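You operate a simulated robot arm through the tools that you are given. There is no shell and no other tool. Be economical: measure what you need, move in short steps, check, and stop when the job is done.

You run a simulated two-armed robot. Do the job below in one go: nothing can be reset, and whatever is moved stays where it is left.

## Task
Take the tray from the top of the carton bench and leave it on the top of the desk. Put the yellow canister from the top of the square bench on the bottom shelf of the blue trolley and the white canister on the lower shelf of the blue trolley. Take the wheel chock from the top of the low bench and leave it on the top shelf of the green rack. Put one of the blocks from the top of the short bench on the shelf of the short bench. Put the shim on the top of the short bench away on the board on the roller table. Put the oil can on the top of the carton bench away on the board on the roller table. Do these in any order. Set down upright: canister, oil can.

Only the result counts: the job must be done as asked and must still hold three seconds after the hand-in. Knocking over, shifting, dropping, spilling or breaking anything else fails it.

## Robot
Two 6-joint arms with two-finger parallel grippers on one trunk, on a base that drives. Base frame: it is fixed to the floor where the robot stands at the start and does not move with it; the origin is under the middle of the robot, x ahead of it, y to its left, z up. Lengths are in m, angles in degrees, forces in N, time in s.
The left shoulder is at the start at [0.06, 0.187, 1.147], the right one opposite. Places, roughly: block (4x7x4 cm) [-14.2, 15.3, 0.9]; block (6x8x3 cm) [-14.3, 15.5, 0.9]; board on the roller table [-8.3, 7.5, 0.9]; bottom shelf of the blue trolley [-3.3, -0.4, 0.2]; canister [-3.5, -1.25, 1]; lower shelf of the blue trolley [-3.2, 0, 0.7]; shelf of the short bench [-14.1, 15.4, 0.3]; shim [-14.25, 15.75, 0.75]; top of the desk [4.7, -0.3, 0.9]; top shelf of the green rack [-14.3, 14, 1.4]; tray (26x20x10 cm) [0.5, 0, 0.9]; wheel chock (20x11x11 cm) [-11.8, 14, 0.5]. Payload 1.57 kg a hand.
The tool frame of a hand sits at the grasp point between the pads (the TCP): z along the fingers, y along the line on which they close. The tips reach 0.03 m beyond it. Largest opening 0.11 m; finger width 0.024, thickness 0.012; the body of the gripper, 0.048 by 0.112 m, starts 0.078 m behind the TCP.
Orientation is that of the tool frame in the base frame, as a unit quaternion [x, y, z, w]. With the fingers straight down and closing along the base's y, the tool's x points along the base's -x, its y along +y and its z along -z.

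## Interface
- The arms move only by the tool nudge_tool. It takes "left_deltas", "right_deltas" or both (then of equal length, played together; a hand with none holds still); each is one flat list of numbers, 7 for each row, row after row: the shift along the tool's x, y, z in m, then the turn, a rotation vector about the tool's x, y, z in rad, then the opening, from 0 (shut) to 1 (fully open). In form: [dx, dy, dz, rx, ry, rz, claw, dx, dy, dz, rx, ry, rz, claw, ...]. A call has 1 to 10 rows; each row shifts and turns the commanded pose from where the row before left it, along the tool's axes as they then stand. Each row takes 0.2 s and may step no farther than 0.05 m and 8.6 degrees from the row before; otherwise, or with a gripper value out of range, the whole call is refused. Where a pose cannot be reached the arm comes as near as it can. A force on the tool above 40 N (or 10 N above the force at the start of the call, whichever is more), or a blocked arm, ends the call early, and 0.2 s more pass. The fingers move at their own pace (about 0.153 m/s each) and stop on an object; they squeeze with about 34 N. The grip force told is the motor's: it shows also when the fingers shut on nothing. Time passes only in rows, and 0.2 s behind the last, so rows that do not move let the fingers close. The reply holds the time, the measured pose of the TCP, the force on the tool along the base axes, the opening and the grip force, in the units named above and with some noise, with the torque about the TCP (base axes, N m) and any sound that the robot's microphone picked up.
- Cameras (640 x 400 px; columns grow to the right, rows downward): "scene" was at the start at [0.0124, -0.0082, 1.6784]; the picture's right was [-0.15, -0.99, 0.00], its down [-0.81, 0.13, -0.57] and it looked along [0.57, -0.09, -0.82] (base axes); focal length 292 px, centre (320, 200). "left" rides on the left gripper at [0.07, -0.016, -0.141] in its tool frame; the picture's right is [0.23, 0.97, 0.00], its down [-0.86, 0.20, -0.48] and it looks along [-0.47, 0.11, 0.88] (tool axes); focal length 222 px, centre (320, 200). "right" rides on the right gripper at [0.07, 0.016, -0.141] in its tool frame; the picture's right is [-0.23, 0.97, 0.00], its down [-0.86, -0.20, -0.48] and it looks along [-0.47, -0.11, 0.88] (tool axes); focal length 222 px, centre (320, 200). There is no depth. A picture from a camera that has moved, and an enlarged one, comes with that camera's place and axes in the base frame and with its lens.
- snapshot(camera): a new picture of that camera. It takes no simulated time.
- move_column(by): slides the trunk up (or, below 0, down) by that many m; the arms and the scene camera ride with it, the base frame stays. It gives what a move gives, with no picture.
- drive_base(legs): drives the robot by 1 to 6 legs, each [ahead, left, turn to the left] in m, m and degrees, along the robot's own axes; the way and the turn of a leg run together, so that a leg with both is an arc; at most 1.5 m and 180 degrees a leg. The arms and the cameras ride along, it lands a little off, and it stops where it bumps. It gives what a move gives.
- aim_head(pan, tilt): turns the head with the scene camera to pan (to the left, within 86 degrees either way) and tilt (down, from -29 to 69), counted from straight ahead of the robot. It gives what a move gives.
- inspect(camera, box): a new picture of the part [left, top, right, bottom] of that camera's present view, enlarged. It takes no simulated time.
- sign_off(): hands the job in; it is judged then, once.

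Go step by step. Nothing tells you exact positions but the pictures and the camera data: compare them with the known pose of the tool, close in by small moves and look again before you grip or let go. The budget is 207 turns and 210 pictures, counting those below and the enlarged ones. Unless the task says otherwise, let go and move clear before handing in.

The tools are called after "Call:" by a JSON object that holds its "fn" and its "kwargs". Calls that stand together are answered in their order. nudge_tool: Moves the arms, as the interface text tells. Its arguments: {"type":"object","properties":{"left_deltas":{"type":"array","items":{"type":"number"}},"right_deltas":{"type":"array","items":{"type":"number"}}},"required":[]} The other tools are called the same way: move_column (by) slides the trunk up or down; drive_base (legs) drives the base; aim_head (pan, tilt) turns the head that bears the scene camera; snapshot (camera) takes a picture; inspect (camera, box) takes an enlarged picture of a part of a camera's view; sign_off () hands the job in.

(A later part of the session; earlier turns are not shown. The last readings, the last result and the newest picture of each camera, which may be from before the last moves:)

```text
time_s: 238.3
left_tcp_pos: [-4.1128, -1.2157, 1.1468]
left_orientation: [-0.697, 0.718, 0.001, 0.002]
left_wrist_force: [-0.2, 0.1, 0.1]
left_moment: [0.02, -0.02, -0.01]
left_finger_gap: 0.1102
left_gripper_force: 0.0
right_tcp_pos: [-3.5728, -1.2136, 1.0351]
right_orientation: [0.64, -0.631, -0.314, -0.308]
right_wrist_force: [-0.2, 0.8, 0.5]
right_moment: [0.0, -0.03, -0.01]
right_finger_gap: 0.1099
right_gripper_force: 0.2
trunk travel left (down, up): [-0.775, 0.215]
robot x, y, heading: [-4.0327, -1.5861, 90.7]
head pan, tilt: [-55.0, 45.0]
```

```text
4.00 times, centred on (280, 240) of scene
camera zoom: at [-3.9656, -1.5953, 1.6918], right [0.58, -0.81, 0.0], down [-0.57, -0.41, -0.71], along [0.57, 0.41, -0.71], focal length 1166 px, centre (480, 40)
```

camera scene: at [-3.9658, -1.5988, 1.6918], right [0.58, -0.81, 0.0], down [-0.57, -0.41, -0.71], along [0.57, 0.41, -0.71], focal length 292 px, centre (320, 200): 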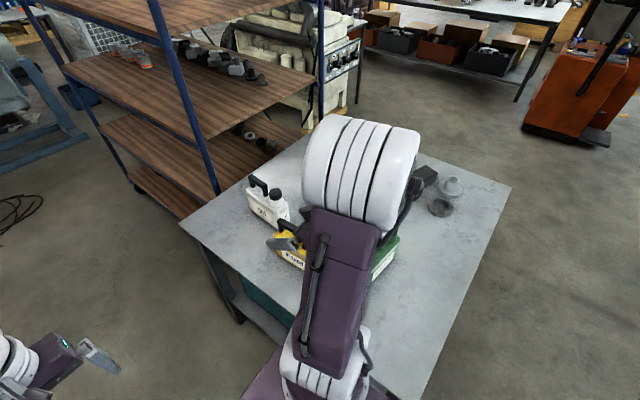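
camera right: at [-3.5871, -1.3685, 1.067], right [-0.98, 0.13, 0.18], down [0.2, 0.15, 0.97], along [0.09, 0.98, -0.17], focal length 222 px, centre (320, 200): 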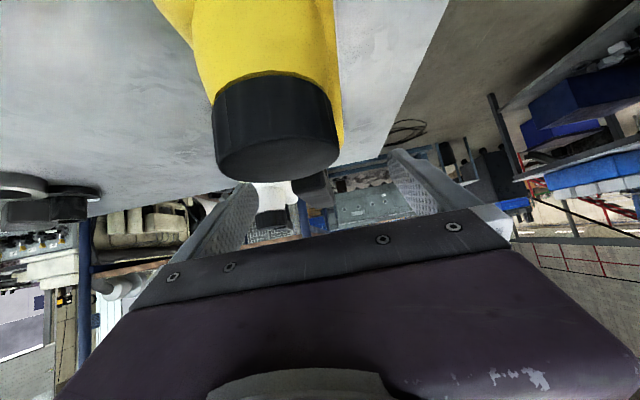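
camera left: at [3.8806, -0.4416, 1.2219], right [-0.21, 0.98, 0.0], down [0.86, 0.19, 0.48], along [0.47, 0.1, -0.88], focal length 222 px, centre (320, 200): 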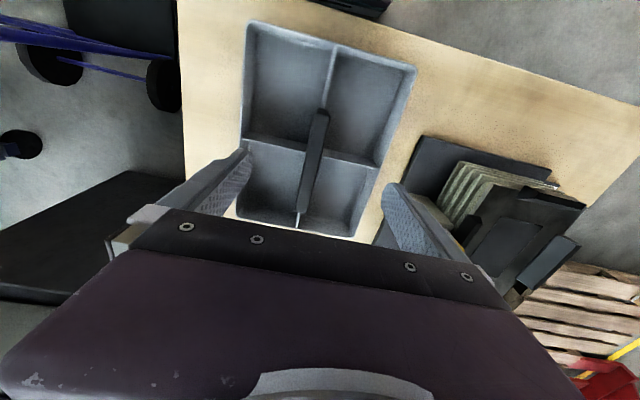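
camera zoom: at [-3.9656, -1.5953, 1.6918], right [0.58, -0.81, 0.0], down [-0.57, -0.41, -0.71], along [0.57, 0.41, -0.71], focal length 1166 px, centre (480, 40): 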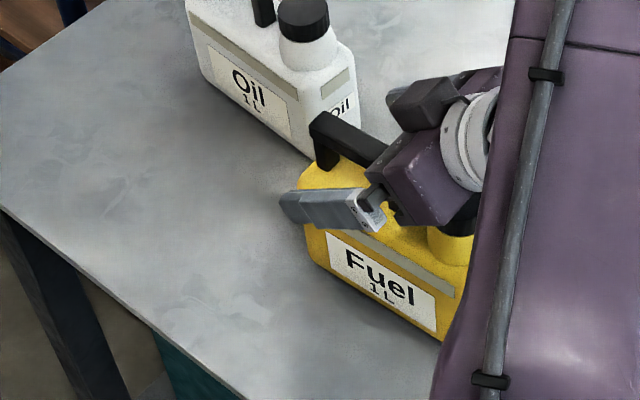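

The bar sits between the fingers. Closing and lifting slightly to test.

Call:
{"fn": "nudge_tool", "kwargs": {"right_deltas": [0, 0, 0, 0, 0, 0, 0, 0, 0, 0, 0, 0, 0, 0, 0, 0, 0, 0, 0, 0, 0]}}

Call:
{"fn": "nudge_tool", "kwargs": {"right_deltas": [-0.004, 0, -0.003, 0, 0, 0, 0, -0.004, 0, -0.003, 0, 0, 0, 0, -0.008, 0, -0.006, 0, 0, 0, 0]}}

Call:
{"fn": "inspect", "kwargs": {"camera": "scene", "box": [230, 190, 330, 290]}}

```text
time_s: 239.1
left_tcp_pos: [-4.1122, -1.2138, 1.1461]
left_orientation: [-0.696, 0.718, 0.002, 0.001]
left_wrist_force: [-0.3, -0.1, 0.7]
left_moment: [0.02, 0.05, 0.0]
left_finger_gap: 0.1101
left_gripper_force: 0.0
right_tcp_pos: [-3.5716, -1.2125, 1.0356]
right_orientation: [0.639, -0.631, -0.314, -0.308]
right_wrist_force: [4.1, 0.7, 0.0]
right_moment: [0.19, -0.22, 0.09]
right_finger_gap: 0.02
right_gripper_force: 33.6
trunk travel left (down, up): [-0.775, 0.215]
robot x, y, heading: [-4.0347, -1.5853, 90.6]
head pan, tilt: [-55.0, 45.0]
```

```text
time_s: 239.9
left_tcp_pos: [-4.1132, -1.215, 1.1466]
left_orientation: [-0.696, 0.718, 0.001, 0.001]
left_wrist_force: [0.1, -1.5, -0.1]
left_moment: [-0.02, 0.01, -0.01]
left_finger_gap: 0.1103
left_gripper_force: 0.1
right_tcp_pos: [-3.572, -1.2138, 1.056]
right_orientation: [0.64, -0.631, -0.312, -0.307]
right_wrist_force: [0.3, -0.1, -7.7]
right_moment: [0.24, 0.01, -0.03]
right_finger_gap: 0.0202
right_gripper_force: 33.2
trunk travel left (down, up): [-0.775, 0.215]
robot x, y, heading: [-4.039, -1.587, 90.5]
head pan, tilt: [-55.0, 45.0]
```

```text
4.00 times, centred on (280, 240) of scene
camera zoom: at [-3.965, -1.5944, 1.6917], right [0.58, -0.81, 0.0], down [-0.58, -0.41, -0.71], along [0.57, 0.41, -0.71], focal length 1166 px, centre (480, 40)
```

zoom: 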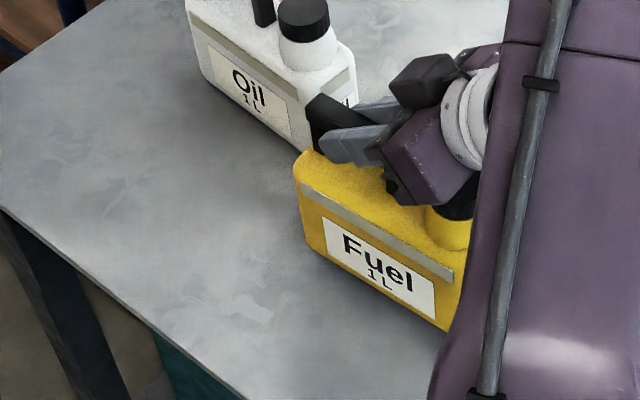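

The yellow canister is held (7.7 N). I'll raise it, move away west and go north to face the trolley's west side.

Call:
{"fn": "move_column", "kwargs": {"by": 0.15}}

Call:
{"fn": "drive_base", "kwargs": {"legs": [[0, 0.35, 0], [1.35, 0, 0], [0, 0, -90]]}}

Call:
{"fn": "aim_head", "kwargs": {"pan": 0, "tilt": 40}}

Call:
{"fn": "snapshot", "kwargs": {"camera": "scene"}}

Call:
{"fn": "snapshot", "kwargs": {"camera": "left"}}

```text
time_s: 241.6
left_tcp_pos: [-4.1124, -1.2143, 1.2952]
left_orientation: [-0.697, 0.718, 0.001, 0.002]
left_wrist_force: [0.2, -0.4, 0.2]
left_moment: [-0.03, 0.01, -0.01]
left_finger_gap: 0.1098
left_gripper_force: 0.0
right_tcp_pos: [-3.5704, -1.2123, 1.2057]
right_orientation: [0.639, -0.632, -0.313, -0.307]
right_wrist_force: [-0.2, 0.4, -10.3]
right_moment: [0.25, 0.01, 0.04]
right_finger_gap: 0.0199
right_gripper_force: 34.0
trunk travel left (down, up): [-0.925, 0.065]
robot x, y, heading: [-4.0344, -1.589, 90.6]
head pan, tilt: [-55.0, 45.0]
```

```text
time_s: 254.1
left_tcp_pos: [-4.0249, -0.1456, 1.2949]
left_orientation: [0.005, 1.0, 0.0, 0.001]
left_wrist_force: [1.2, -0.9, 0.6]
left_moment: [-0.02, 0.03, -0.02]
left_finger_gap: 0.11
left_gripper_force: 0.0
right_tcp_pos: [-4.0125, -0.686, 1.2059]
right_orientation: [-0.014, 0.899, 0.008, 0.438]
right_wrist_force: [-0.2, 0.6, -9.7]
right_moment: [0.0, -0.23, -0.06]
right_finger_gap: 0.0198
right_gripper_force: 34.2
trunk travel left (down, up): [-0.925, 0.065]
robot x, y, heading: [-4.3932, -0.2277, 2.0]
head pan, tilt: [-55.0, 45.0]
```

```text
time_s: 255.3
left_tcp_pos: [-4.0233, -0.1445, 1.2949]
left_orientation: [0.005, 1.0, 0.0, 0.001]
left_wrist_force: [-0.1, -0.8, 0.1]
left_moment: [-0.01, -0.01, 0.0]
left_finger_gap: 0.11
left_gripper_force: 0.0
right_tcp_pos: [-4.0126, -0.6857, 1.2071]
right_orientation: [-0.014, 0.898, 0.009, 0.439]
right_wrist_force: [0.3, -0.6, -8.5]
right_moment: [0.0, -0.28, -0.04]
right_finger_gap: 0.02
right_gripper_force: 33.6
trunk travel left (down, up): [-0.925, 0.065]
robot x, y, heading: [-4.395, -0.233, 1.8]
head pan, tilt: [0.0, 40.0]
```

```text
145 pictures are left
camera scene: at [-4.3661, -0.2285, 1.849], right [0.03, -1.0, 0.0], down [-0.64, -0.02, -0.77], along [0.77, 0.02, -0.64], focal length 292 px, centre (320, 200)
```

scene: 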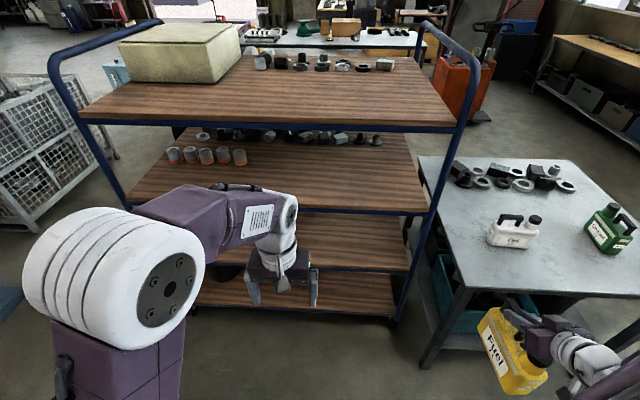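

```text
144 pictures are left
camera left: at [-4.0938, -0.1616, 1.4377], right [-0.22, 0.98, 0.0], down [0.86, 0.19, 0.48], along [0.47, 0.1, -0.88], focal length 222 px, centre (320, 200)
```

left: 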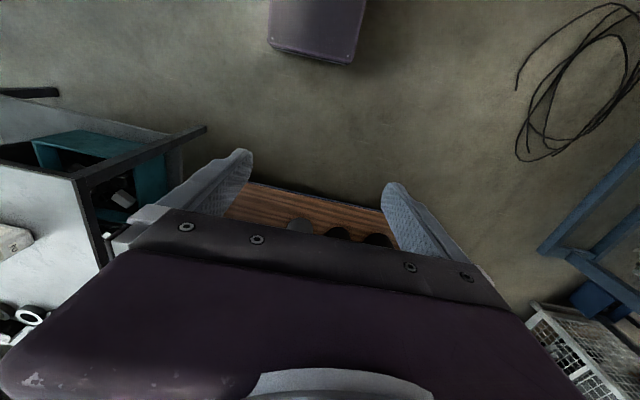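

The trolley's west edge is at x≈-3.46, shelves at z≈0.20, 0.62, 1.05; the bottom shelf looks free near y≈-0.4, as the hint says. I'll bring the right hand inward, tuck the left, shift the base left and lower the trunk while still clear.

Call:
{"fn": "nudge_tool", "kwargs": {"left_deltas": [0.045, 0.01, 0, 0, 0, 0, 1, 0.045, 0.01, 0, 0, 0, 0, 1, 0.045, 0.01, 0, 0, 0, 0, 1], "right_deltas": [0, 0.043, 0, 0, 0, 0, 0, 0, 0.043, 0, 0, 0, 0, 0, 0, 0.043, 0, 0, 0, 0, 0]}}

Call:
{"fn": "drive_base", "kwargs": {"legs": [[0, 0.13, -1.8]]}}

Call:
{"fn": "move_column", "kwargs": {"by": -0.6}}

Call:
{"fn": "aim_head", "kwargs": {"pan": -10, "tilt": 35}}

Call:
{"fn": "snapshot", "kwargs": {"camera": "scene"}}

```text
time_s: 256.1
left_tcp_pos: [-4.1613, -0.1109, 1.2966]
left_orientation: [0.005, 1.0, -0.001, 0.002]
left_wrist_force: [-0.3, -0.4, 0.5]
left_moment: [0.0, -0.04, 0.0]
left_finger_gap: 0.1102
left_gripper_force: 0.1
right_tcp_pos: [-4.0018, -0.5804, 1.2413]
right_orientation: [-0.013, 0.9, 0.01, 0.437]
right_wrist_force: [0.3, 0.2, -8.4]
right_moment: [0.01, -0.25, -0.01]
right_finger_gap: 0.0197
right_gripper_force: 34.0
right hand out of reach, approached as far as the arm can: row 2, 3
trunk travel left (down, up): [-0.925, 0.065]
robot x, y, heading: [-4.3941, -0.2312, 1.6]
head pan, tilt: [0.0, 40.0]
```

```text
time_s: 257.4
left_tcp_pos: [-4.157, 0.0064, 1.2961]
left_orientation: [0.021, 1.0, 0.002, 0.002]
left_wrist_force: [-0.2, 0.1, 0.2]
left_moment: [0.03, 0.01, 0.0]
left_finger_gap: 0.1101
left_gripper_force: 0.0
right_tcp_pos: [-4.0156, -0.4682, 1.2388]
right_orientation: [0.002, 0.899, 0.005, 0.437]
right_wrist_force: [0.4, -0.8, -8.8]
right_moment: [-0.01, -0.24, 0.02]
right_finger_gap: 0.0198
right_gripper_force: 33.2
trunk travel left (down, up): [-0.925, 0.065]
robot x, y, heading: [-4.3934, -0.1021, -0.0]
head pan, tilt: [0.0, 40.0]
```

```text
refused: -0.6 is not a number from -0.4 to 0.4
```

```text
time_s: 258.1
left_tcp_pos: [-4.157, 0.0092, 1.297]
left_orientation: [0.021, 1.0, -0.001, 0.001]
left_wrist_force: [0.1, -1.0, 0.2]
left_moment: [0.01, 0.03, 0.02]
left_finger_gap: 0.11
left_gripper_force: 0.0
right_tcp_pos: [-4.0154, -0.4659, 1.2398]
right_orientation: [0.002, 0.899, 0.003, 0.437]
right_wrist_force: [0.4, -0.1, -8.7]
right_moment: [-0.03, -0.24, 0.05]
right_finger_gap: 0.0198
right_gripper_force: 33.6
trunk travel left (down, up): [-0.925, 0.065]
robot x, y, heading: [-4.3943, -0.099, -0.1]
head pan, tilt: [-10.0, 35.0]
```

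```text
143 pictures are left
camera scene: at [-4.3664, -0.1137, 1.8565], right [-0.18, -0.98, 0.0], down [-0.57, 0.1, -0.82], along [0.81, -0.14, -0.57], focal length 292 px, centre (320, 200)
```

scene: 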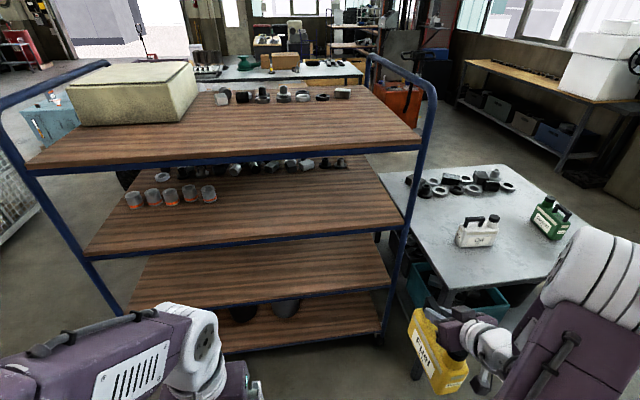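

Lower the trunk in two moves and look at the bottom shelf opening.

Call:
{"fn": "move_column", "kwargs": {"by": -0.4}}

Call:
{"fn": "move_column", "kwargs": {"by": -0.35}}

Call:
{"fn": "snapshot", "kwargs": {"camera": "scene"}}

Call:
{"fn": "snapshot", "kwargs": {"camera": "right"}}

```text
time_s: 261.9
left_tcp_pos: [-4.1574, 0.0104, 0.8959]
left_orientation: [0.022, 1.0, 0.0, 0.002]
left_wrist_force: [-0.2, 0.2, 0.0]
left_moment: [-0.02, 0.0, 0.03]
left_finger_gap: 0.1101
left_gripper_force: 0.2
right_tcp_pos: [-4.0141, -0.465, 0.8398]
right_orientation: [0.001, 0.9, 0.004, 0.437]
right_wrist_force: [-0.5, -0.3, -9.0]
right_moment: [0.03, -0.26, 0.01]
right_finger_gap: 0.0198
right_gripper_force: 33.8
trunk travel left (down, up): [-0.525, 0.465]
robot x, y, heading: [-4.3949, -0.0993, 0.1]
head pan, tilt: [-10.0, 35.0]
```

```text
time_s: 265.4
left_tcp_pos: [-4.157, 0.0097, 0.5468]
left_orientation: [0.022, 1.0, -0.001, 0.001]
left_wrist_force: [0.1, -0.3, 0.5]
left_moment: [0.02, -0.01, 0.0]
left_finger_gap: 0.1101
left_gripper_force: 0.0
right_tcp_pos: [-4.0157, -0.4651, 0.4892]
right_orientation: [0.002, 0.9, 0.003, 0.437]
right_wrist_force: [-0.3, 0.1, -8.9]
right_moment: [0.01, -0.28, -0.01]
right_finger_gap: 0.0199
right_gripper_force: 34.0
trunk travel left (down, up): [-0.175, 0.815]
robot x, y, heading: [-4.3999, -0.0957, -0.0]
head pan, tilt: [-10.0, 35.0]
```

```text
142 pictures are left
camera scene: at [-4.3668, -0.1125, 1.1066], right [-0.18, -0.98, 0.0], down [-0.56, 0.1, -0.82], along [0.81, -0.15, -0.57], focal length 292 px, centre (320, 200)
```

scene: 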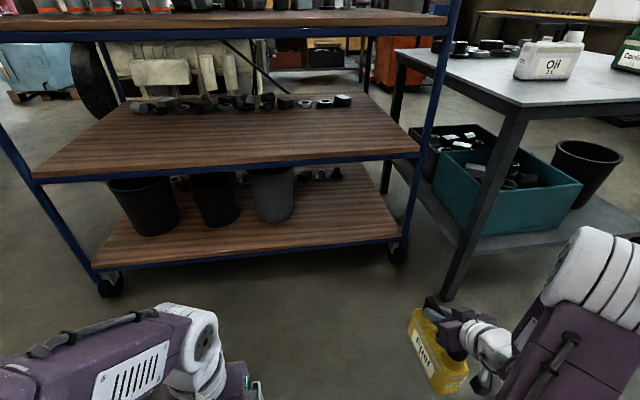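

```text
141 pictures are left
camera right: at [-4.1694, -0.4491, 0.5226], right [0.14, 0.97, 0.19], down [0.15, -0.21, 0.97], along [0.98, -0.11, -0.18], focal length 222 px, centre (320, 200)
```

right: 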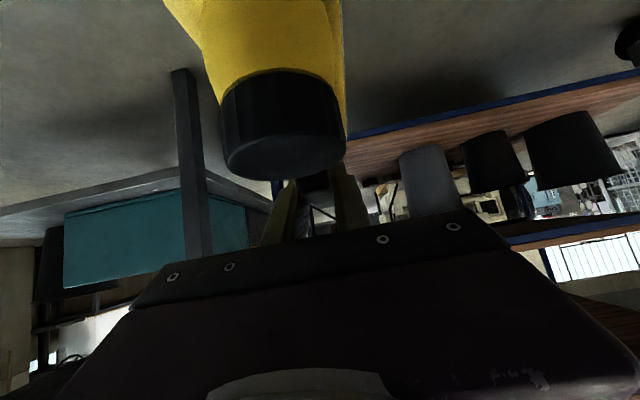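

The bottom shelf is clear between the grey bucket (y>-0.22) and the right post (y≈-0.63); I'll aim for y≈-0.42. Lower to 0.375, drive forward 0.45 and extend the hand, then check clearances.

Call:
{"fn": "move_column", "kwargs": {"by": -0.115}}

Call:
{"fn": "drive_base", "kwargs": {"legs": [[0.45, 0, 0]]}}

Call:
{"fn": "nudge_tool", "kwargs": {"right_deltas": [-0.0246, 0.015, 0.0315, 0, 0, 0, 0, -0.0246, 0.015, 0.0315, 0, 0, 0, 0, -0.0246, 0.015, 0.0315, 0, 0, 0, 0]}}

Call:
{"fn": "aim_head", "kwargs": {"pan": -25, "tilt": 40}}

Call:
{"fn": "snapshot", "kwargs": {"camera": "scene"}}

Call:
{"fn": "snapshot", "kwargs": {"camera": "left"}}

```text
time_s: 266.8
left_tcp_pos: [-4.1575, 0.01, 0.4324]
left_orientation: [0.021, 1.0, 0.0, 0.002]
left_wrist_force: [-0.1, -0.4, 0.1]
left_moment: [-0.01, -0.01, 0.01]
left_finger_gap: 0.1098
left_gripper_force: 0.0
right_tcp_pos: [-4.0142, -0.4645, 0.3765]
right_orientation: [0.001, 0.9, 0.004, 0.437]
right_wrist_force: [0.0, 0.5, -8.5]
right_moment: [0.02, -0.24, 0.01]
right_finger_gap: 0.02
right_gripper_force: 33.1
trunk travel left (down, up): [-0.06, 0.93]
robot x, y, heading: [-4.3933, -0.0979, -0.4]
head pan, tilt: [-10.0, 35.0]
```

```text
time_s: 269.6
left_tcp_pos: [-3.7051, 0.0093, 0.4325]
left_orientation: [0.022, 1.0, 0.001, 0.002]
left_wrist_force: [-0.2, -0.3, -0.5]
left_moment: [0.0, 0.05, -0.01]
left_finger_gap: 0.1103
left_gripper_force: 0.1
right_tcp_pos: [-3.5635, -0.466, 0.3759]
right_orientation: [0.002, 0.899, 0.003, 0.437]
right_wrist_force: [-0.4, 0.2, -9.1]
right_moment: [0.01, -0.26, -0.03]
right_finger_gap: 0.0196
right_gripper_force: 33.3
trunk travel left (down, up): [-0.06, 0.93]
robot x, y, heading: [-3.9402, -0.0999, -0.2]
head pan, tilt: [-10.0, 35.0]
```

```text
time_s: 270.4
left_tcp_pos: [-3.7056, 0.0087, 0.4323]
left_orientation: [0.023, 1.0, 0.0, 0.002]
left_wrist_force: [0.1, 0.6, -0.4]
left_moment: [0.0, -0.03, -0.01]
left_finger_gap: 0.1101
left_gripper_force: 0.2
right_tcp_pos: [-3.446, -0.4231, 0.3786]
right_orientation: [0.003, 0.9, 0.0, 0.436]
right_wrist_force: [-25.7, -4.5, 7.3]
right_moment: [-1.09, 3.01, -0.69]
right_finger_gap: 0.0201
right_gripper_force: 33.8
trunk travel left (down, up): [-0.06, 0.93]
robot x, y, heading: [-3.9459, -0.1012, -0.5]
head pan, tilt: [-10.0, 35.0]
```

```text
time_s: 271.1
left_tcp_pos: [-3.7051, 0.0097, 0.432]
left_orientation: [0.023, 1.0, 0.0, 0.002]
left_wrist_force: [-1.0, -0.6, -0.1]
left_moment: [-0.02, -0.02, -0.03]
left_finger_gap: 0.1103
left_gripper_force: 0.0
right_tcp_pos: [-3.4449, -0.4228, 0.3774]
right_orientation: [0.003, 0.9, 0.001, 0.437]
right_wrist_force: [-23.1, -2.8, 7.7]
right_moment: [-0.92, 2.7, -0.64]
right_finger_gap: 0.02
right_gripper_force: 33.6
trunk travel left (down, up): [-0.06, 0.93]
robot x, y, heading: [-3.9427, -0.1007, -0.5]
head pan, tilt: [-25.0, 40.0]
```

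```text
140 pictures are left
camera scene: at [-3.9266, -0.134, 0.9841], right [-0.43, -0.9, 0.0], down [-0.58, 0.27, -0.77], along [0.69, -0.33, -0.64], focal length 292 px, centre (320, 200)
```

scene: 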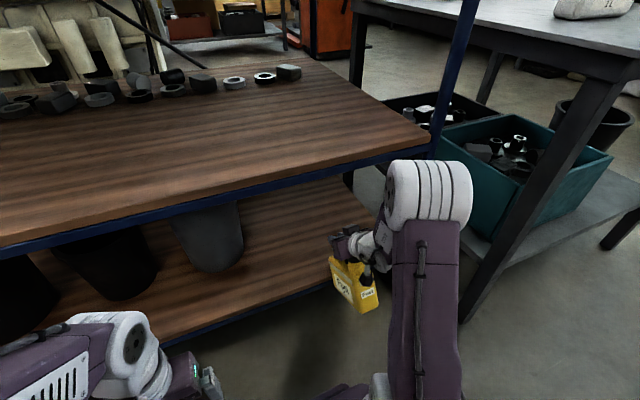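

```text
139 pictures are left
camera left: at [-3.7762, -0.0048, 0.5735], right [-0.18, 0.98, 0.0], down [0.86, 0.16, 0.48], along [0.48, 0.09, -0.88], focal length 222 px, centre (320, 200)
```

left: 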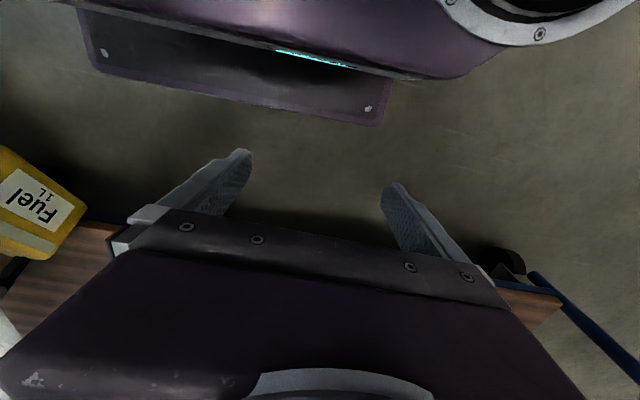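

The hand feels a 25 N push backward — something touched. I'll zoom to see what before backing off.

Call:
{"fn": "inspect", "kwargs": {"camera": "scene", "box": [300, 140, 480, 340]}}

Call:
{"fn": "snapshot", "kwargs": {"camera": "right"}}

```text
2.00 times, centred on (390, 240) of scene
camera zoom: at [-3.9266, -0.134, 0.9841], right [-0.43, -0.9, 0.0], down [-0.58, 0.27, -0.77], along [0.69, -0.33, -0.64], focal length 583 px, centre (180, 120)
```

zoom: 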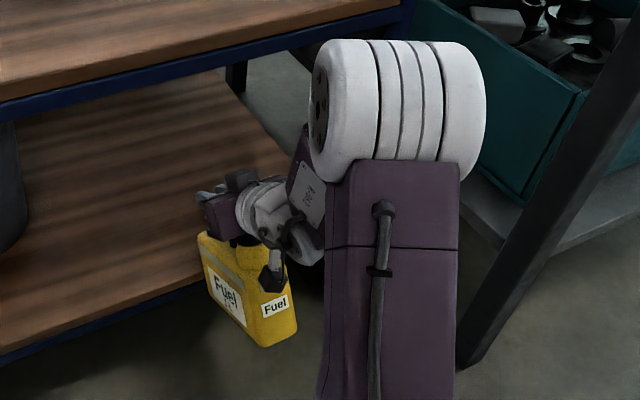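

```text
137 pictures are left
camera right: at [-3.5992, -0.4068, 0.4104], right [0.14, 0.97, 0.18], down [0.15, -0.21, 0.97], along [0.98, -0.11, -0.18], focal length 222 px, centre (320, 200)
```

right: 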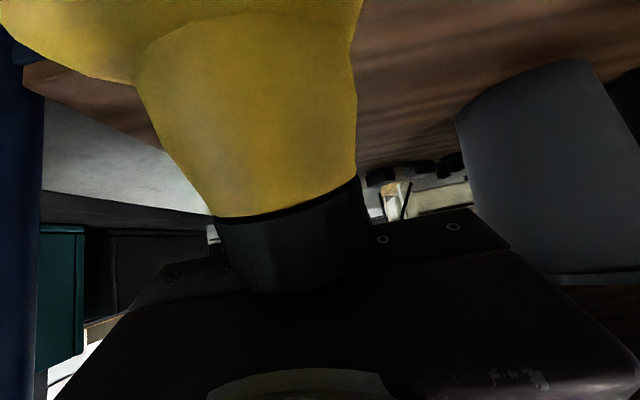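

The canister's inner end caught on the shelf edge and pitched in the grip. I'll back off 10 cm and look.

Call:
{"fn": "nudge_tool", "kwargs": {"right_deltas": [0.0205, 0, -0.0263, 0, 0, 0, 0, 0.0205, 0, -0.0263, 0, 0, 0, 0, 0.0205, 0, -0.0263, 0, 0, 0, 0]}}

Call:
{"fn": "inspect", "kwargs": {"camera": "scene", "box": [300, 140, 480, 340]}}

Call:
{"fn": "snapshot", "kwargs": {"camera": "right"}}

```text
time_s: 271.9
left_tcp_pos: [-3.7044, 0.0086, 0.4315]
left_orientation: [0.023, 1.0, 0.0, 0.003]
left_wrist_force: [-0.1, 0.1, 0.6]
left_moment: [0.04, -0.02, 0.01]
left_finger_gap: 0.1101
left_gripper_force: 0.1
right_tcp_pos: [-3.5295, -0.4351, 0.378]
right_orientation: [0.002, 0.9, 0.005, 0.435]
right_wrist_force: [0.2, 0.1, -8.4]
right_moment: [0.0, -0.72, 0.01]
right_finger_gap: 0.0198
right_gripper_force: 33.7
right hand out of reach, approached as far as the arm can: row 3
trunk travel left (down, up): [-0.06, 0.93]
robot x, y, heading: [-3.9419, -0.099, -0.4]
head pan, tilt: [-25.0, 40.0]
```

```text
2.00 times, centred on (390, 240) of scene
camera zoom: at [-3.9246, -0.1351, 0.984], right [-0.43, -0.9, 0.0], down [-0.58, 0.28, -0.77], along [0.69, -0.33, -0.64], focal length 583 px, centre (180, 120)
```

zoom: 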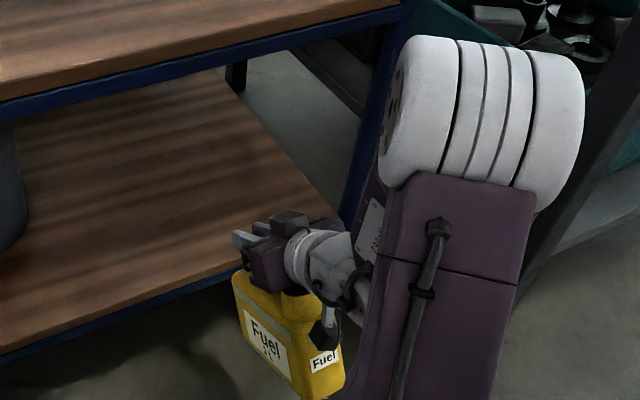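

```text
135 pictures are left
camera right: at [-3.6836, -0.4194, 0.4108], right [0.14, 0.97, 0.19], down [0.16, -0.21, 0.97], along [0.98, -0.11, -0.18], focal length 222 px, centre (320, 200)
```

right: 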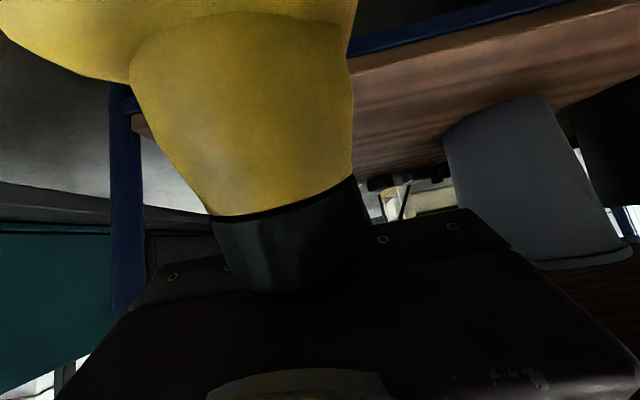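

Triangulating again: the bottom shelf's edge is at x≈-3.478 and its top near z≈0.26, higher than assumed, so the canister got pitched ~27° in the grip. I'll back up, raise, and tilt the tool 27° further toward horizontal to make the canister upright again.

Call:
{"fn": "drive_base", "kwargs": {"legs": [[-0.25, 0, 0]]}}

Call:
{"fn": "move_column", "kwargs": {"by": 0.08}}

Call:
{"fn": "nudge_tool", "kwargs": {"right_deltas": [0, 0, 0.03, 0, -0.118, 0, 0, 0, 0, 0.03, 0, -0.118, 0, 0, 0, 0, 0.03, 0, -0.118, 0, 0, 0, 0, 0.03, 0, -0.118, 0, 0]}}

Call:
{"fn": "snapshot", "kwargs": {"camera": "scene"}}

Call:
{"fn": "snapshot", "kwargs": {"camera": "left"}}

```text
time_s: 273.8
left_tcp_pos: [-3.9613, 0.0095, 0.4315]
left_orientation: [0.021, 1.0, 0.001, 0.001]
left_wrist_force: [0.9, 0.4, -0.1]
left_moment: [0.0, 0.0, 0.02]
left_finger_gap: 0.1102
left_gripper_force: 0.0
right_tcp_pos: [-3.7839, -0.4322, 0.3776]
right_orientation: [0.001, 0.9, 0.006, 0.435]
right_wrist_force: [0.1, -0.3, -9.1]
right_moment: [0.03, -0.75, -0.04]
right_finger_gap: 0.0199
right_gripper_force: 33.7
trunk travel left (down, up): [-0.06, 0.93]
robot x, y, heading: [-4.2029, -0.102, 0.1]
head pan, tilt: [-25.0, 40.0]
```

```text
time_s: 274.9
left_tcp_pos: [-3.9609, 0.01, 0.5107]
left_orientation: [0.022, 1.0, 0.0, 0.002]
left_wrist_force: [0.8, 0.3, 0.3]
left_moment: [-0.01, 0.02, -0.02]
left_finger_gap: 0.1101
left_gripper_force: 0.2
right_tcp_pos: [-3.7836, -0.432, 0.4568]
right_orientation: [0.001, 0.9, 0.005, 0.435]
right_wrist_force: [0.0, 0.8, -9.6]
right_moment: [0.01, -0.75, -0.04]
right_finger_gap: 0.0199
right_gripper_force: 33.2
trunk travel left (down, up): [-0.14, 0.85]
robot x, y, heading: [-4.196, -0.1006, -0.2]
head pan, tilt: [-25.0, 40.0]
```

```text
time_s: 275.9
left_tcp_pos: [-3.9602, 0.0093, 0.5111]
left_orientation: [0.022, 1.0, 0.001, 0.001]
left_wrist_force: [0.0, -0.3, 0.9]
left_moment: [0.02, 0.0, 0.03]
left_finger_gap: 0.1102
left_gripper_force: 0.1
right_tcp_pos: [-3.6336, -0.4821, 0.461]
right_orientation: [0.003, 0.774, 0.008, 0.633]
right_wrist_force: [-0.1, 0.4, -8.8]
right_moment: [-0.02, -0.36, -0.01]
right_finger_gap: 0.02
right_gripper_force: 33.8
right hand out of reach, approached as far as the arm can: row 1, 2, 3, 4
trunk travel left (down, up): [-0.14, 0.85]
robot x, y, heading: [-4.1991, -0.1017, -0.1]
head pan, tilt: [-25.0, 40.0]
```

```text
134 pictures are left
camera scene: at [-4.1797, -0.1344, 1.064], right [-0.42, -0.91, 0.0], down [-0.58, 0.27, -0.77], along [0.69, -0.32, -0.64], focal length 292 px, centre (320, 200)
```

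scene: 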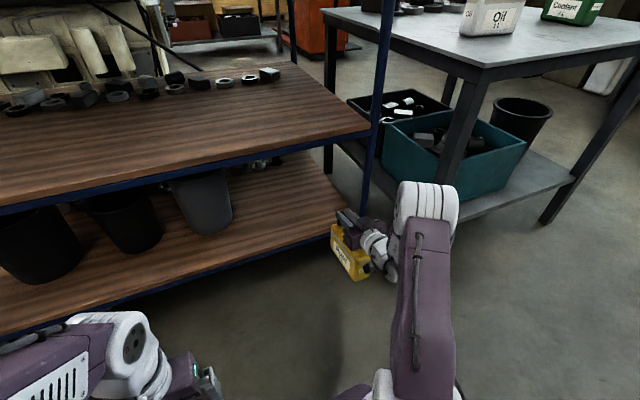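

```text
133 pictures are left
camera left: at [-4.0308, -0.0041, 0.6531], right [-0.19, 0.98, 0.0], down [0.86, 0.16, 0.48], along [0.47, 0.09, -0.88], focal length 222 px, centre (320, 200)
```

left: 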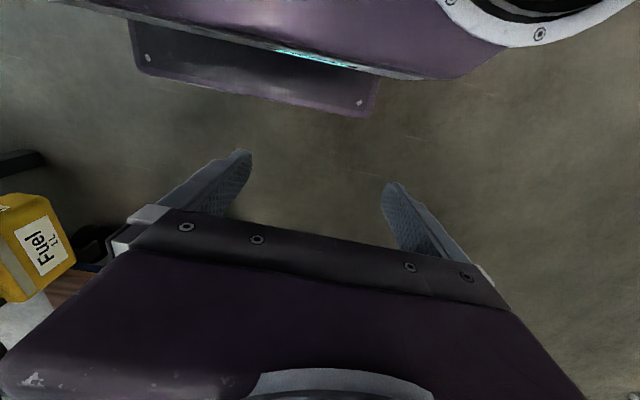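

Call:
{"fn": "inspect", "kwargs": {"camera": "scene", "box": [300, 190, 440, 300]}}

Call:
{"fn": "inspect", "kwargs": {"camera": "left", "box": [0, 140, 160, 340]}}

```text
3.64 times, centred on (370, 245) of scene
camera zoom: at [-4.1797, -0.1344, 1.064], right [-0.42, -0.91, 0.0], down [-0.58, 0.27, -0.77], along [0.69, -0.32, -0.64], focal length 1060 px, centre (138, 36)
```

zoom: 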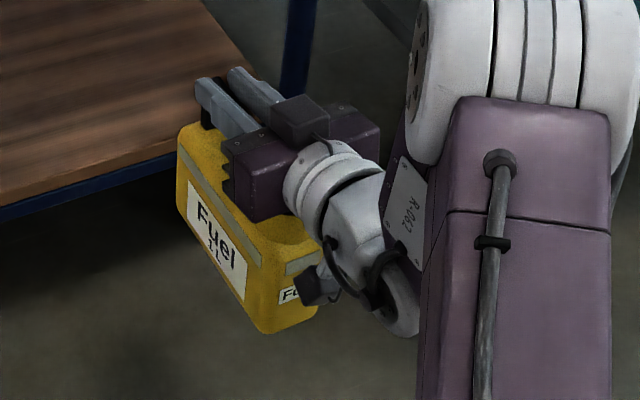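

```text
2.00 times, centred on (80, 240) of left
camera zoom: at [-4.0308, -0.0041, 0.6531], right [-0.19, 0.98, 0.0], down [0.86, 0.16, 0.48], along [0.47, 0.09, -0.88], focal length 444 px, centre (800, 120)
```

zoom: 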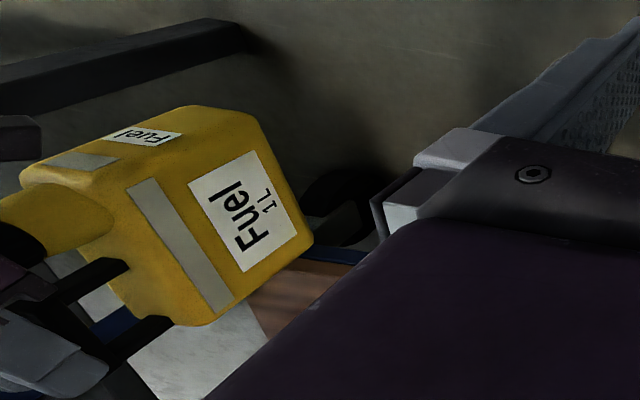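

Nearly upright; about 7° more. I'll rotate that, shift the base left a little, drive forward 0.2 and check elbow and shelf clearances.

Call:
{"fn": "nudge_tool", "kwargs": {"right_deltas": [0, 0, 0.01, 0, -0.12, 0, 0, 0, 0, 0.01, 0, 0, 0, 0]}}

Call:
{"fn": "drive_base", "kwargs": {"legs": [[0.15, 0.03, 0]]}}

Call:
{"fn": "aim_head", "kwargs": {"pan": -40, "tilt": 45}}

Call:
{"fn": "snapshot", "kwargs": {"camera": "scene"}}

Call:
{"fn": "snapshot", "kwargs": {"camera": "left"}}

Call:
{"fn": "snapshot", "kwargs": {"camera": "right"}}

```text
time_s: 276.5
left_tcp_pos: [-3.9611, 0.0108, 0.5114]
left_orientation: [0.021, 1.0, 0.001, 0.002]
left_wrist_force: [0.7, -0.8, 0.3]
left_moment: [0.02, -0.02, 0.03]
left_finger_gap: 0.11
left_gripper_force: 0.0
right_tcp_pos: [-3.6063, -0.488, 0.4615]
right_orientation: [0.003, 0.734, 0.005, 0.679]
right_wrist_force: [0.0, -1.0, -8.7]
right_moment: [-0.01, -0.24, 0.02]
right_finger_gap: 0.0196
right_gripper_force: 33.8
right hand out of reach, approached as far as the arm can: row 1
trunk travel left (down, up): [-0.14, 0.85]
robot x, y, heading: [-4.1973, -0.1001, -0.3]
head pan, tilt: [-25.0, 40.0]
```

```text
time_s: 277.9
left_tcp_pos: [-3.8143, 0.04, 0.5121]
left_orientation: [0.023, 1.0, 0.0, 0.002]
left_wrist_force: [-0.7, 0.1, 0.0]
left_moment: [0.0, -0.03, 0.01]
left_finger_gap: 0.1101
left_gripper_force: 0.1
right_tcp_pos: [-3.4612, -0.4602, 0.4622]
right_orientation: [0.004, 0.735, 0.004, 0.678]
right_wrist_force: [0.0, 0.8, -9.2]
right_moment: [0.0, -0.23, 0.01]
right_finger_gap: 0.0197
right_gripper_force: 33.8
trunk travel left (down, up): [-0.14, 0.85]
robot x, y, heading: [-4.0525, -0.0747, -0.2]
head pan, tilt: [-25.0, 40.0]
```

```text
time_s: 278.7
left_tcp_pos: [-3.8125, 0.0399, 0.5127]
left_orientation: [0.022, 1.0, 0.0, 0.002]
left_wrist_force: [-0.1, -0.9, 0.1]
left_moment: [0.01, -0.01, -0.02]
left_finger_gap: 0.11
left_gripper_force: 0.1
right_tcp_pos: [-3.4606, -0.46, 0.4624]
right_orientation: [0.003, 0.734, 0.005, 0.679]
right_wrist_force: [-0.4, 0.1, -8.6]
right_moment: [0.03, -0.23, -0.04]
right_finger_gap: 0.0199
right_gripper_force: 33.9
trunk travel left (down, up): [-0.14, 0.85]
robot x, y, heading: [-4.0488, -0.0696, -0.0]
head pan, tilt: [-40.0, 45.0]
```

```text
130 pictures are left
camera scene: at [-4.0483, -0.1209, 1.0567], right [-0.65, -0.76, 0.0], down [-0.54, 0.46, -0.71], along [0.54, -0.46, -0.71], focal length 292 px, centre (320, 200)
```

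scene: 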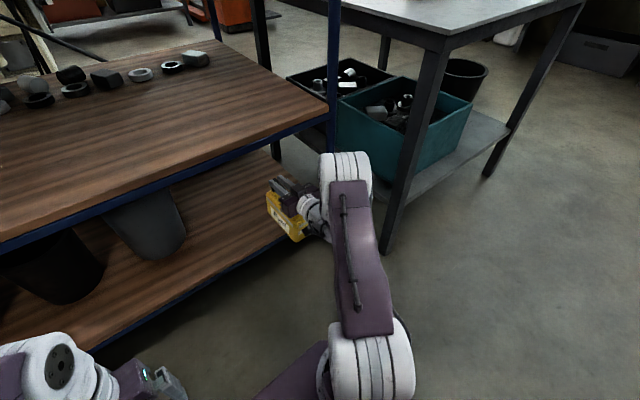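

```text
129 pictures are left
camera left: at [-3.8842, 0.0252, 0.6531], right [-0.18, 0.98, 0.0], down [0.86, 0.16, 0.48], along [0.47, 0.09, -0.88], focal length 222 px, centre (320, 200)
```

left: 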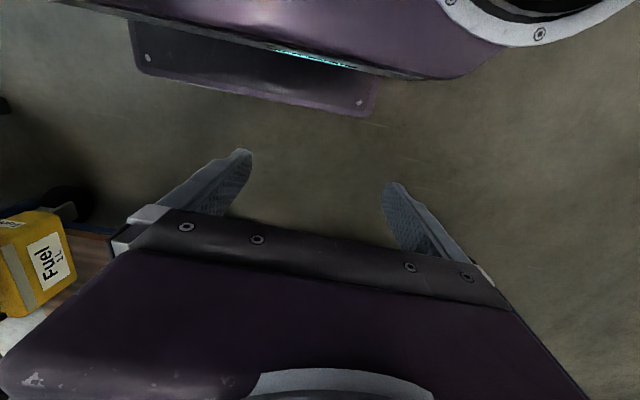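

```text
128 pictures are left
camera right: at [-3.6078, -0.4439, 0.4038], right [0.02, 0.97, 0.24], down [-0.41, -0.21, 0.89], along [0.91, -0.11, 0.39], focal length 222 px, centre (320, 200)
```

right: 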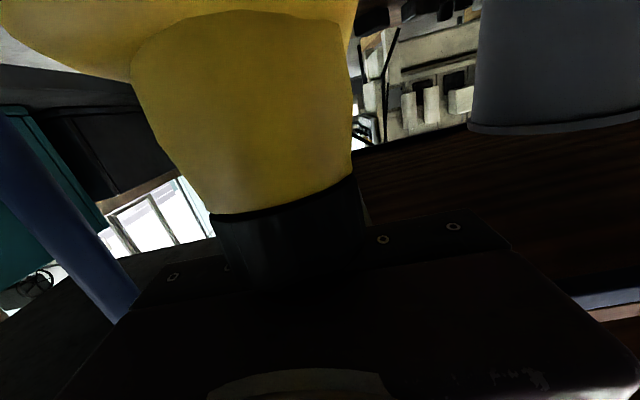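

Upright again (moment back to -0.24). To keep the elbow clear of the shelf edge I'll set it slightly overhanging the edge (COM well inside), then push it in afterward. Drive 6 cm more and lower.

Call:
{"fn": "drive_base", "kwargs": {"legs": [[0.065, 0, 0]]}}

Call:
{"fn": "move_column", "kwargs": {"by": -0.03}}

Call:
{"fn": "inspect", "kwargs": {"camera": "scene", "box": [220, 100, 420, 300]}}

Call:
{"fn": "snapshot", "kwargs": {"camera": "left"}}

```text
time_s: 279.7
left_tcp_pos: [-3.7492, 0.0387, 0.5117]
left_orientation: [0.023, 1.0, 0.0, 0.002]
left_wrist_force: [0.4, 0.0, 0.9]
left_moment: [-0.02, 0.01, 0.02]
left_finger_gap: 0.1097
left_gripper_force: 0.1
right_tcp_pos: [-3.3964, -0.4607, 0.4619]
right_orientation: [0.004, 0.734, 0.004, 0.679]
right_wrist_force: [0.1, 0.4, -8.8]
right_moment: [0.03, -0.27, 0.01]
right_finger_gap: 0.0197
right_gripper_force: 33.7
trunk travel left (down, up): [-0.14, 0.85]
robot x, y, heading: [-3.9851, -0.0701, -0.5]
head pan, tilt: [-40.0, 45.0]
```

```text
time_s: 280.4
left_tcp_pos: [-3.748, 0.0391, 0.4812]
left_orientation: [0.022, 1.0, 0.0, 0.002]
left_wrist_force: [0.2, 0.6, -0.2]
left_moment: [-0.02, -0.03, 0.01]
left_finger_gap: 0.11
left_gripper_force: 0.0
right_tcp_pos: [-3.3956, -0.4607, 0.4318]
right_orientation: [0.004, 0.734, 0.004, 0.679]
right_wrist_force: [-0.4, -0.1, -9.3]
right_moment: [0.01, -0.23, -0.01]
right_finger_gap: 0.0199
right_gripper_force: 33.7
trunk travel left (down, up): [-0.11, 0.88]
robot x, y, heading: [-3.9899, -0.0755, -0.2]
head pan, tilt: [-40.0, 45.0]
```

```text
2.00 times, centred on (320, 200) of scene
camera zoom: at [-3.9833, -0.1212, 1.0267], right [-0.65, -0.76, 0.0], down [-0.54, 0.46, -0.71], along [0.54, -0.46, -0.71], focal length 583 px, centre (320, 200)
```

zoom: 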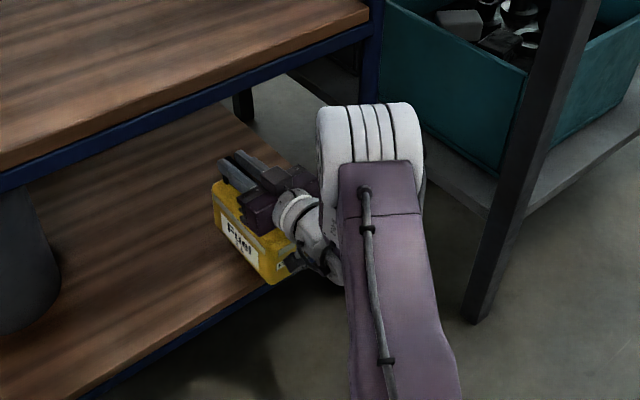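

```text
126 pictures are left
camera left: at [-3.8191, 0.0248, 0.6231], right [-0.18, 0.98, 0.0], down [0.86, 0.16, 0.48], along [0.47, 0.09, -0.88], focal length 222 px, centre (320, 200)
```

left: 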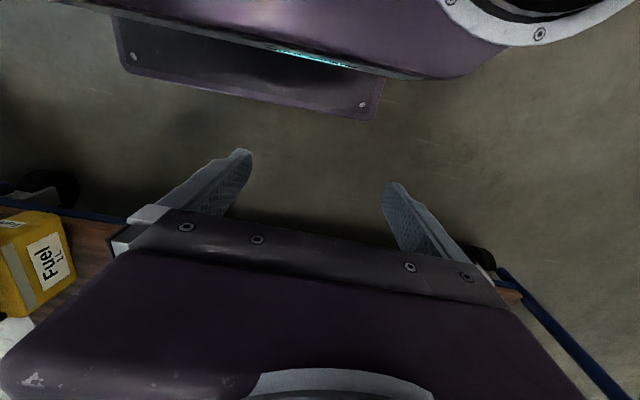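

It's over the shelf now. Lower in 5 mm steps until contact.

Call:
{"fn": "nudge_tool", "kwargs": {"right_deltas": [0.005, 0, 0.0004, 0, 0, 0, 0, 0.005, 0, 0.0004, 0, 0, 0, 0, 0.005, 0, 0.0004, 0, 0, 0, 0]}}

Call:
{"fn": "inspect", "kwargs": {"camera": "scene", "box": [260, 150, 360, 250]}}

```text
time_s: 281.2
left_tcp_pos: [-3.7481, 0.0392, 0.4821]
left_orientation: [0.023, 1.0, -0.001, 0.002]
left_wrist_force: [0.5, 0.8, 0.5]
left_moment: [-0.01, -0.02, -0.02]
left_finger_gap: 0.1099
left_gripper_force: 0.0
right_tcp_pos: [-3.394, -0.4614, 0.419]
right_orientation: [0.004, 0.735, 0.006, 0.679]
right_wrist_force: [-0.7, 0.7, -5.1]
right_moment: [-0.03, 0.03, -0.05]
right_finger_gap: 0.0197
right_gripper_force: 33.6
trunk travel left (down, up): [-0.11, 0.88]
robot x, y, heading: [-3.9865, -0.072, -0.4]
head pan, tilt: [-40.0, 45.0]
```

```text
4.00 times, centred on (310, 200) of scene
camera zoom: at [-3.9835, -0.121, 1.0268], right [-0.65, -0.76, 0.0], down [-0.54, 0.46, -0.71], along [0.54, -0.46, -0.71], focal length 1166 px, centre (360, 200)
```

zoom: 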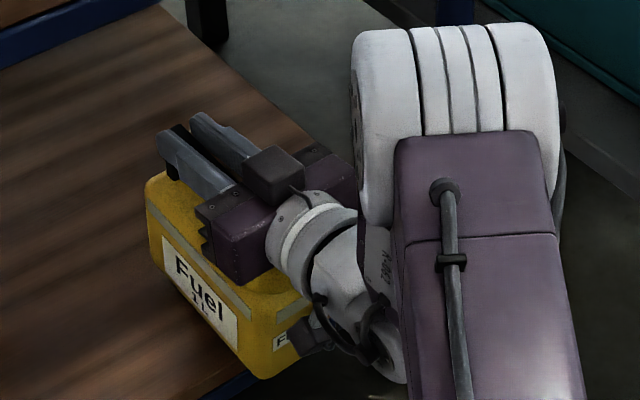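

Touching. A bit more down, then release and withdraw.

Call:
{"fn": "nudge_tool", "kwargs": {"right_deltas": [0.003, 0, 0.0002, 0, 0, 0, 0, 0.002, 0, 0.0002, 0, 0, 0, 0]}}

```text
time_s: 281.8
left_tcp_pos: [-3.7496, 0.0399, 0.4818]
left_orientation: [0.022, 1.0, -0.001, 0.003]
left_wrist_force: [-0.2, 0.0, -0.2]
left_moment: [-0.03, -0.01, -0.02]
left_finger_gap: 0.1102
left_gripper_force: 0.1
right_tcp_pos: [-3.3948, -0.4607, 0.4171]
right_orientation: [0.004, 0.732, 0.005, 0.681]
right_wrist_force: [1.3, 3.1, 15.5]
right_moment: [-0.11, 1.29, -0.22]
right_finger_gap: 0.0199
right_gripper_force: 33.1
trunk travel left (down, up): [-0.11, 0.88]
robot x, y, heading: [-3.9838, -0.0699, -0.6]
head pan, tilt: [-40.0, 45.0]
```

Call:
{"fn": "nudge_tool", "kwargs": {"right_deltas": [0, 0, 0, 0, 0, 0, 1, 0, 0, 0, 0, 0, 0, 1, 0, 0, 0, 0, 0, 0, 1, -0.02, 0, 0, 0, 0, 0, 1, -0.02, 0, 0, 0, 0, 0, 1, -0.015, 0, 0, 0, 0, 0, 1]}}

Call:
{"fn": "inspect", "kwargs": {"camera": "scene", "box": [240, 130, 380, 270]}}

Call:
{"fn": "snapshot", "kwargs": {"camera": "right"}}

```text
time_s: 283.2
left_tcp_pos: [-3.7494, 0.039, 0.4817]
left_orientation: [0.023, 1.0, 0.0, 0.001]
left_wrist_force: [0.2, -0.5, 0.3]
left_moment: [-0.01, 0.01, -0.01]
left_finger_gap: 0.1102
left_gripper_force: 0.1
right_tcp_pos: [-3.391, -0.4602, 0.467]
right_orientation: [0.005, 0.735, 0.003, 0.678]
right_wrist_force: [-0.4, -0.5, -0.5]
right_moment: [-0.03, 0.01, 0.0]
right_finger_gap: 0.1101
right_gripper_force: 0.0
trunk travel left (down, up): [-0.11, 0.88]
robot x, y, heading: [-3.9864, -0.0717, -0.3]
head pan, tilt: [-40.0, 45.0]
```

```text
2.86 times, centred on (310, 200) of scene
camera zoom: at [-3.9842, -0.1206, 1.0267], right [-0.65, -0.76, 0.0], down [-0.54, 0.46, -0.71], along [0.54, -0.46, -0.71], focal length 833 px, centre (349, 200)
```

zoom: 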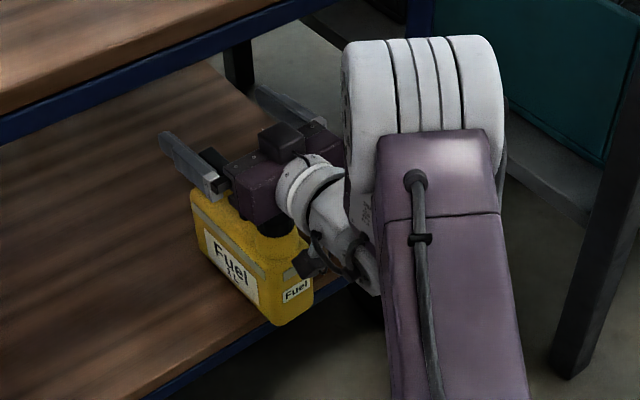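

```text
123 pictures are left
camera right: at [-3.5385, -0.4446, 0.4089], right [0.02, 0.97, 0.24], down [-0.41, -0.21, 0.89], along [0.91, -0.11, 0.39], focal length 222 px, centre (320, 200)
```

right: 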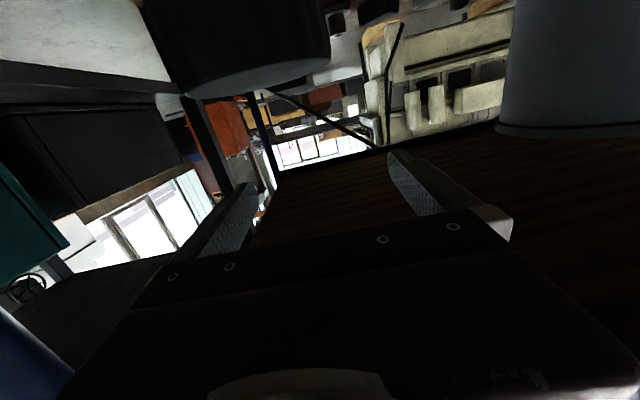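

Released. Back off 0.2 m and check the canister's seat on the shelf.

Call:
{"fn": "drive_base", "kwargs": {"legs": [[-0.25, 0, 0]]}}

Call:
{"fn": "aim_head", "kwargs": {"pan": -28, "tilt": 40}}

Call:
{"fn": "inspect", "kwargs": {"camera": "scene", "box": [200, 100, 440, 300]}}

Call:
{"fn": "snapshot", "kwargs": {"camera": "right"}}

```text
time_s: 285.1
left_tcp_pos: [-4.003, 0.0407, 0.482]
left_orientation: [0.023, 1.0, 0.0, 0.002]
left_wrist_force: [-0.3, -0.1, 0.0]
left_moment: [0.01, -0.02, -0.01]
left_finger_gap: 0.1103
left_gripper_force: 0.1
right_tcp_pos: [-3.6472, -0.4602, 0.4669]
right_orientation: [0.003, 0.734, 0.004, 0.679]
right_wrist_force: [-1.0, 0.0, 0.1]
right_moment: [-0.01, 0.0, 0.01]
right_finger_gap: 0.1099
right_gripper_force: 0.1
trunk travel left (down, up): [-0.11, 0.88]
robot x, y, heading: [-4.2391, -0.0707, -0.2]
head pan, tilt: [-40.0, 45.0]
```

```text
time_s: 285.8
left_tcp_pos: [-4.0053, 0.04, 0.4809]
left_orientation: [0.023, 1.0, 0.0, 0.001]
left_wrist_force: [-0.3, 0.4, -0.3]
left_moment: [-0.01, -0.02, -0.01]
left_finger_gap: 0.1098
left_gripper_force: 0.0
right_tcp_pos: [-3.6461, -0.4591, 0.4676]
right_orientation: [0.004, 0.735, 0.004, 0.679]
right_wrist_force: [-0.7, 0.4, 0.3]
right_moment: [-0.01, 0.02, 0.0]
right_finger_gap: 0.1102
right_gripper_force: 0.0
trunk travel left (down, up): [-0.11, 0.88]
robot x, y, heading: [-4.2435, -0.0715, -0.1]
head pan, tilt: [-28.0, 40.0]
```

```text
2.00 times, centred on (320, 200) of scene
camera zoom: at [-4.2262, -0.1071, 1.034], right [-0.47, -0.88, 0.0], down [-0.57, 0.3, -0.77], along [0.67, -0.36, -0.64], focal length 583 px, centre (320, 200)
```

zoom: 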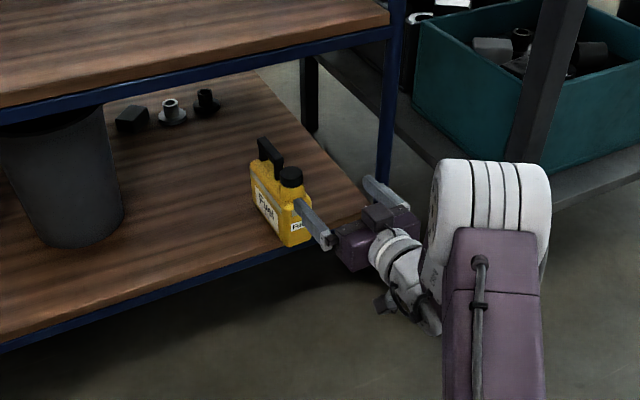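

```text
121 pictures are left
camera right: at [-3.7929, -0.4431, 0.409], right [0.02, 0.97, 0.24], down [-0.41, -0.21, 0.89], along [0.91, -0.11, 0.39], focal length 222 px, centre (320, 200)
```

right: 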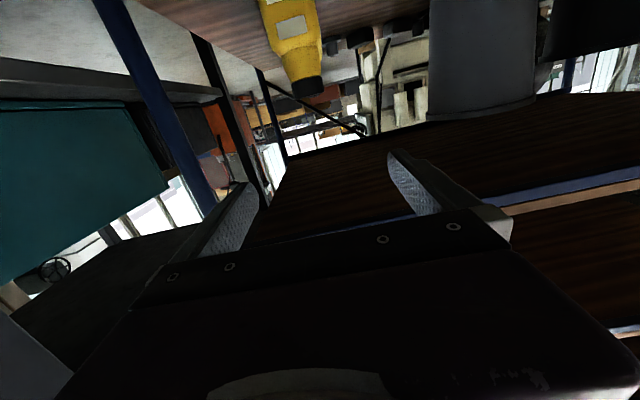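

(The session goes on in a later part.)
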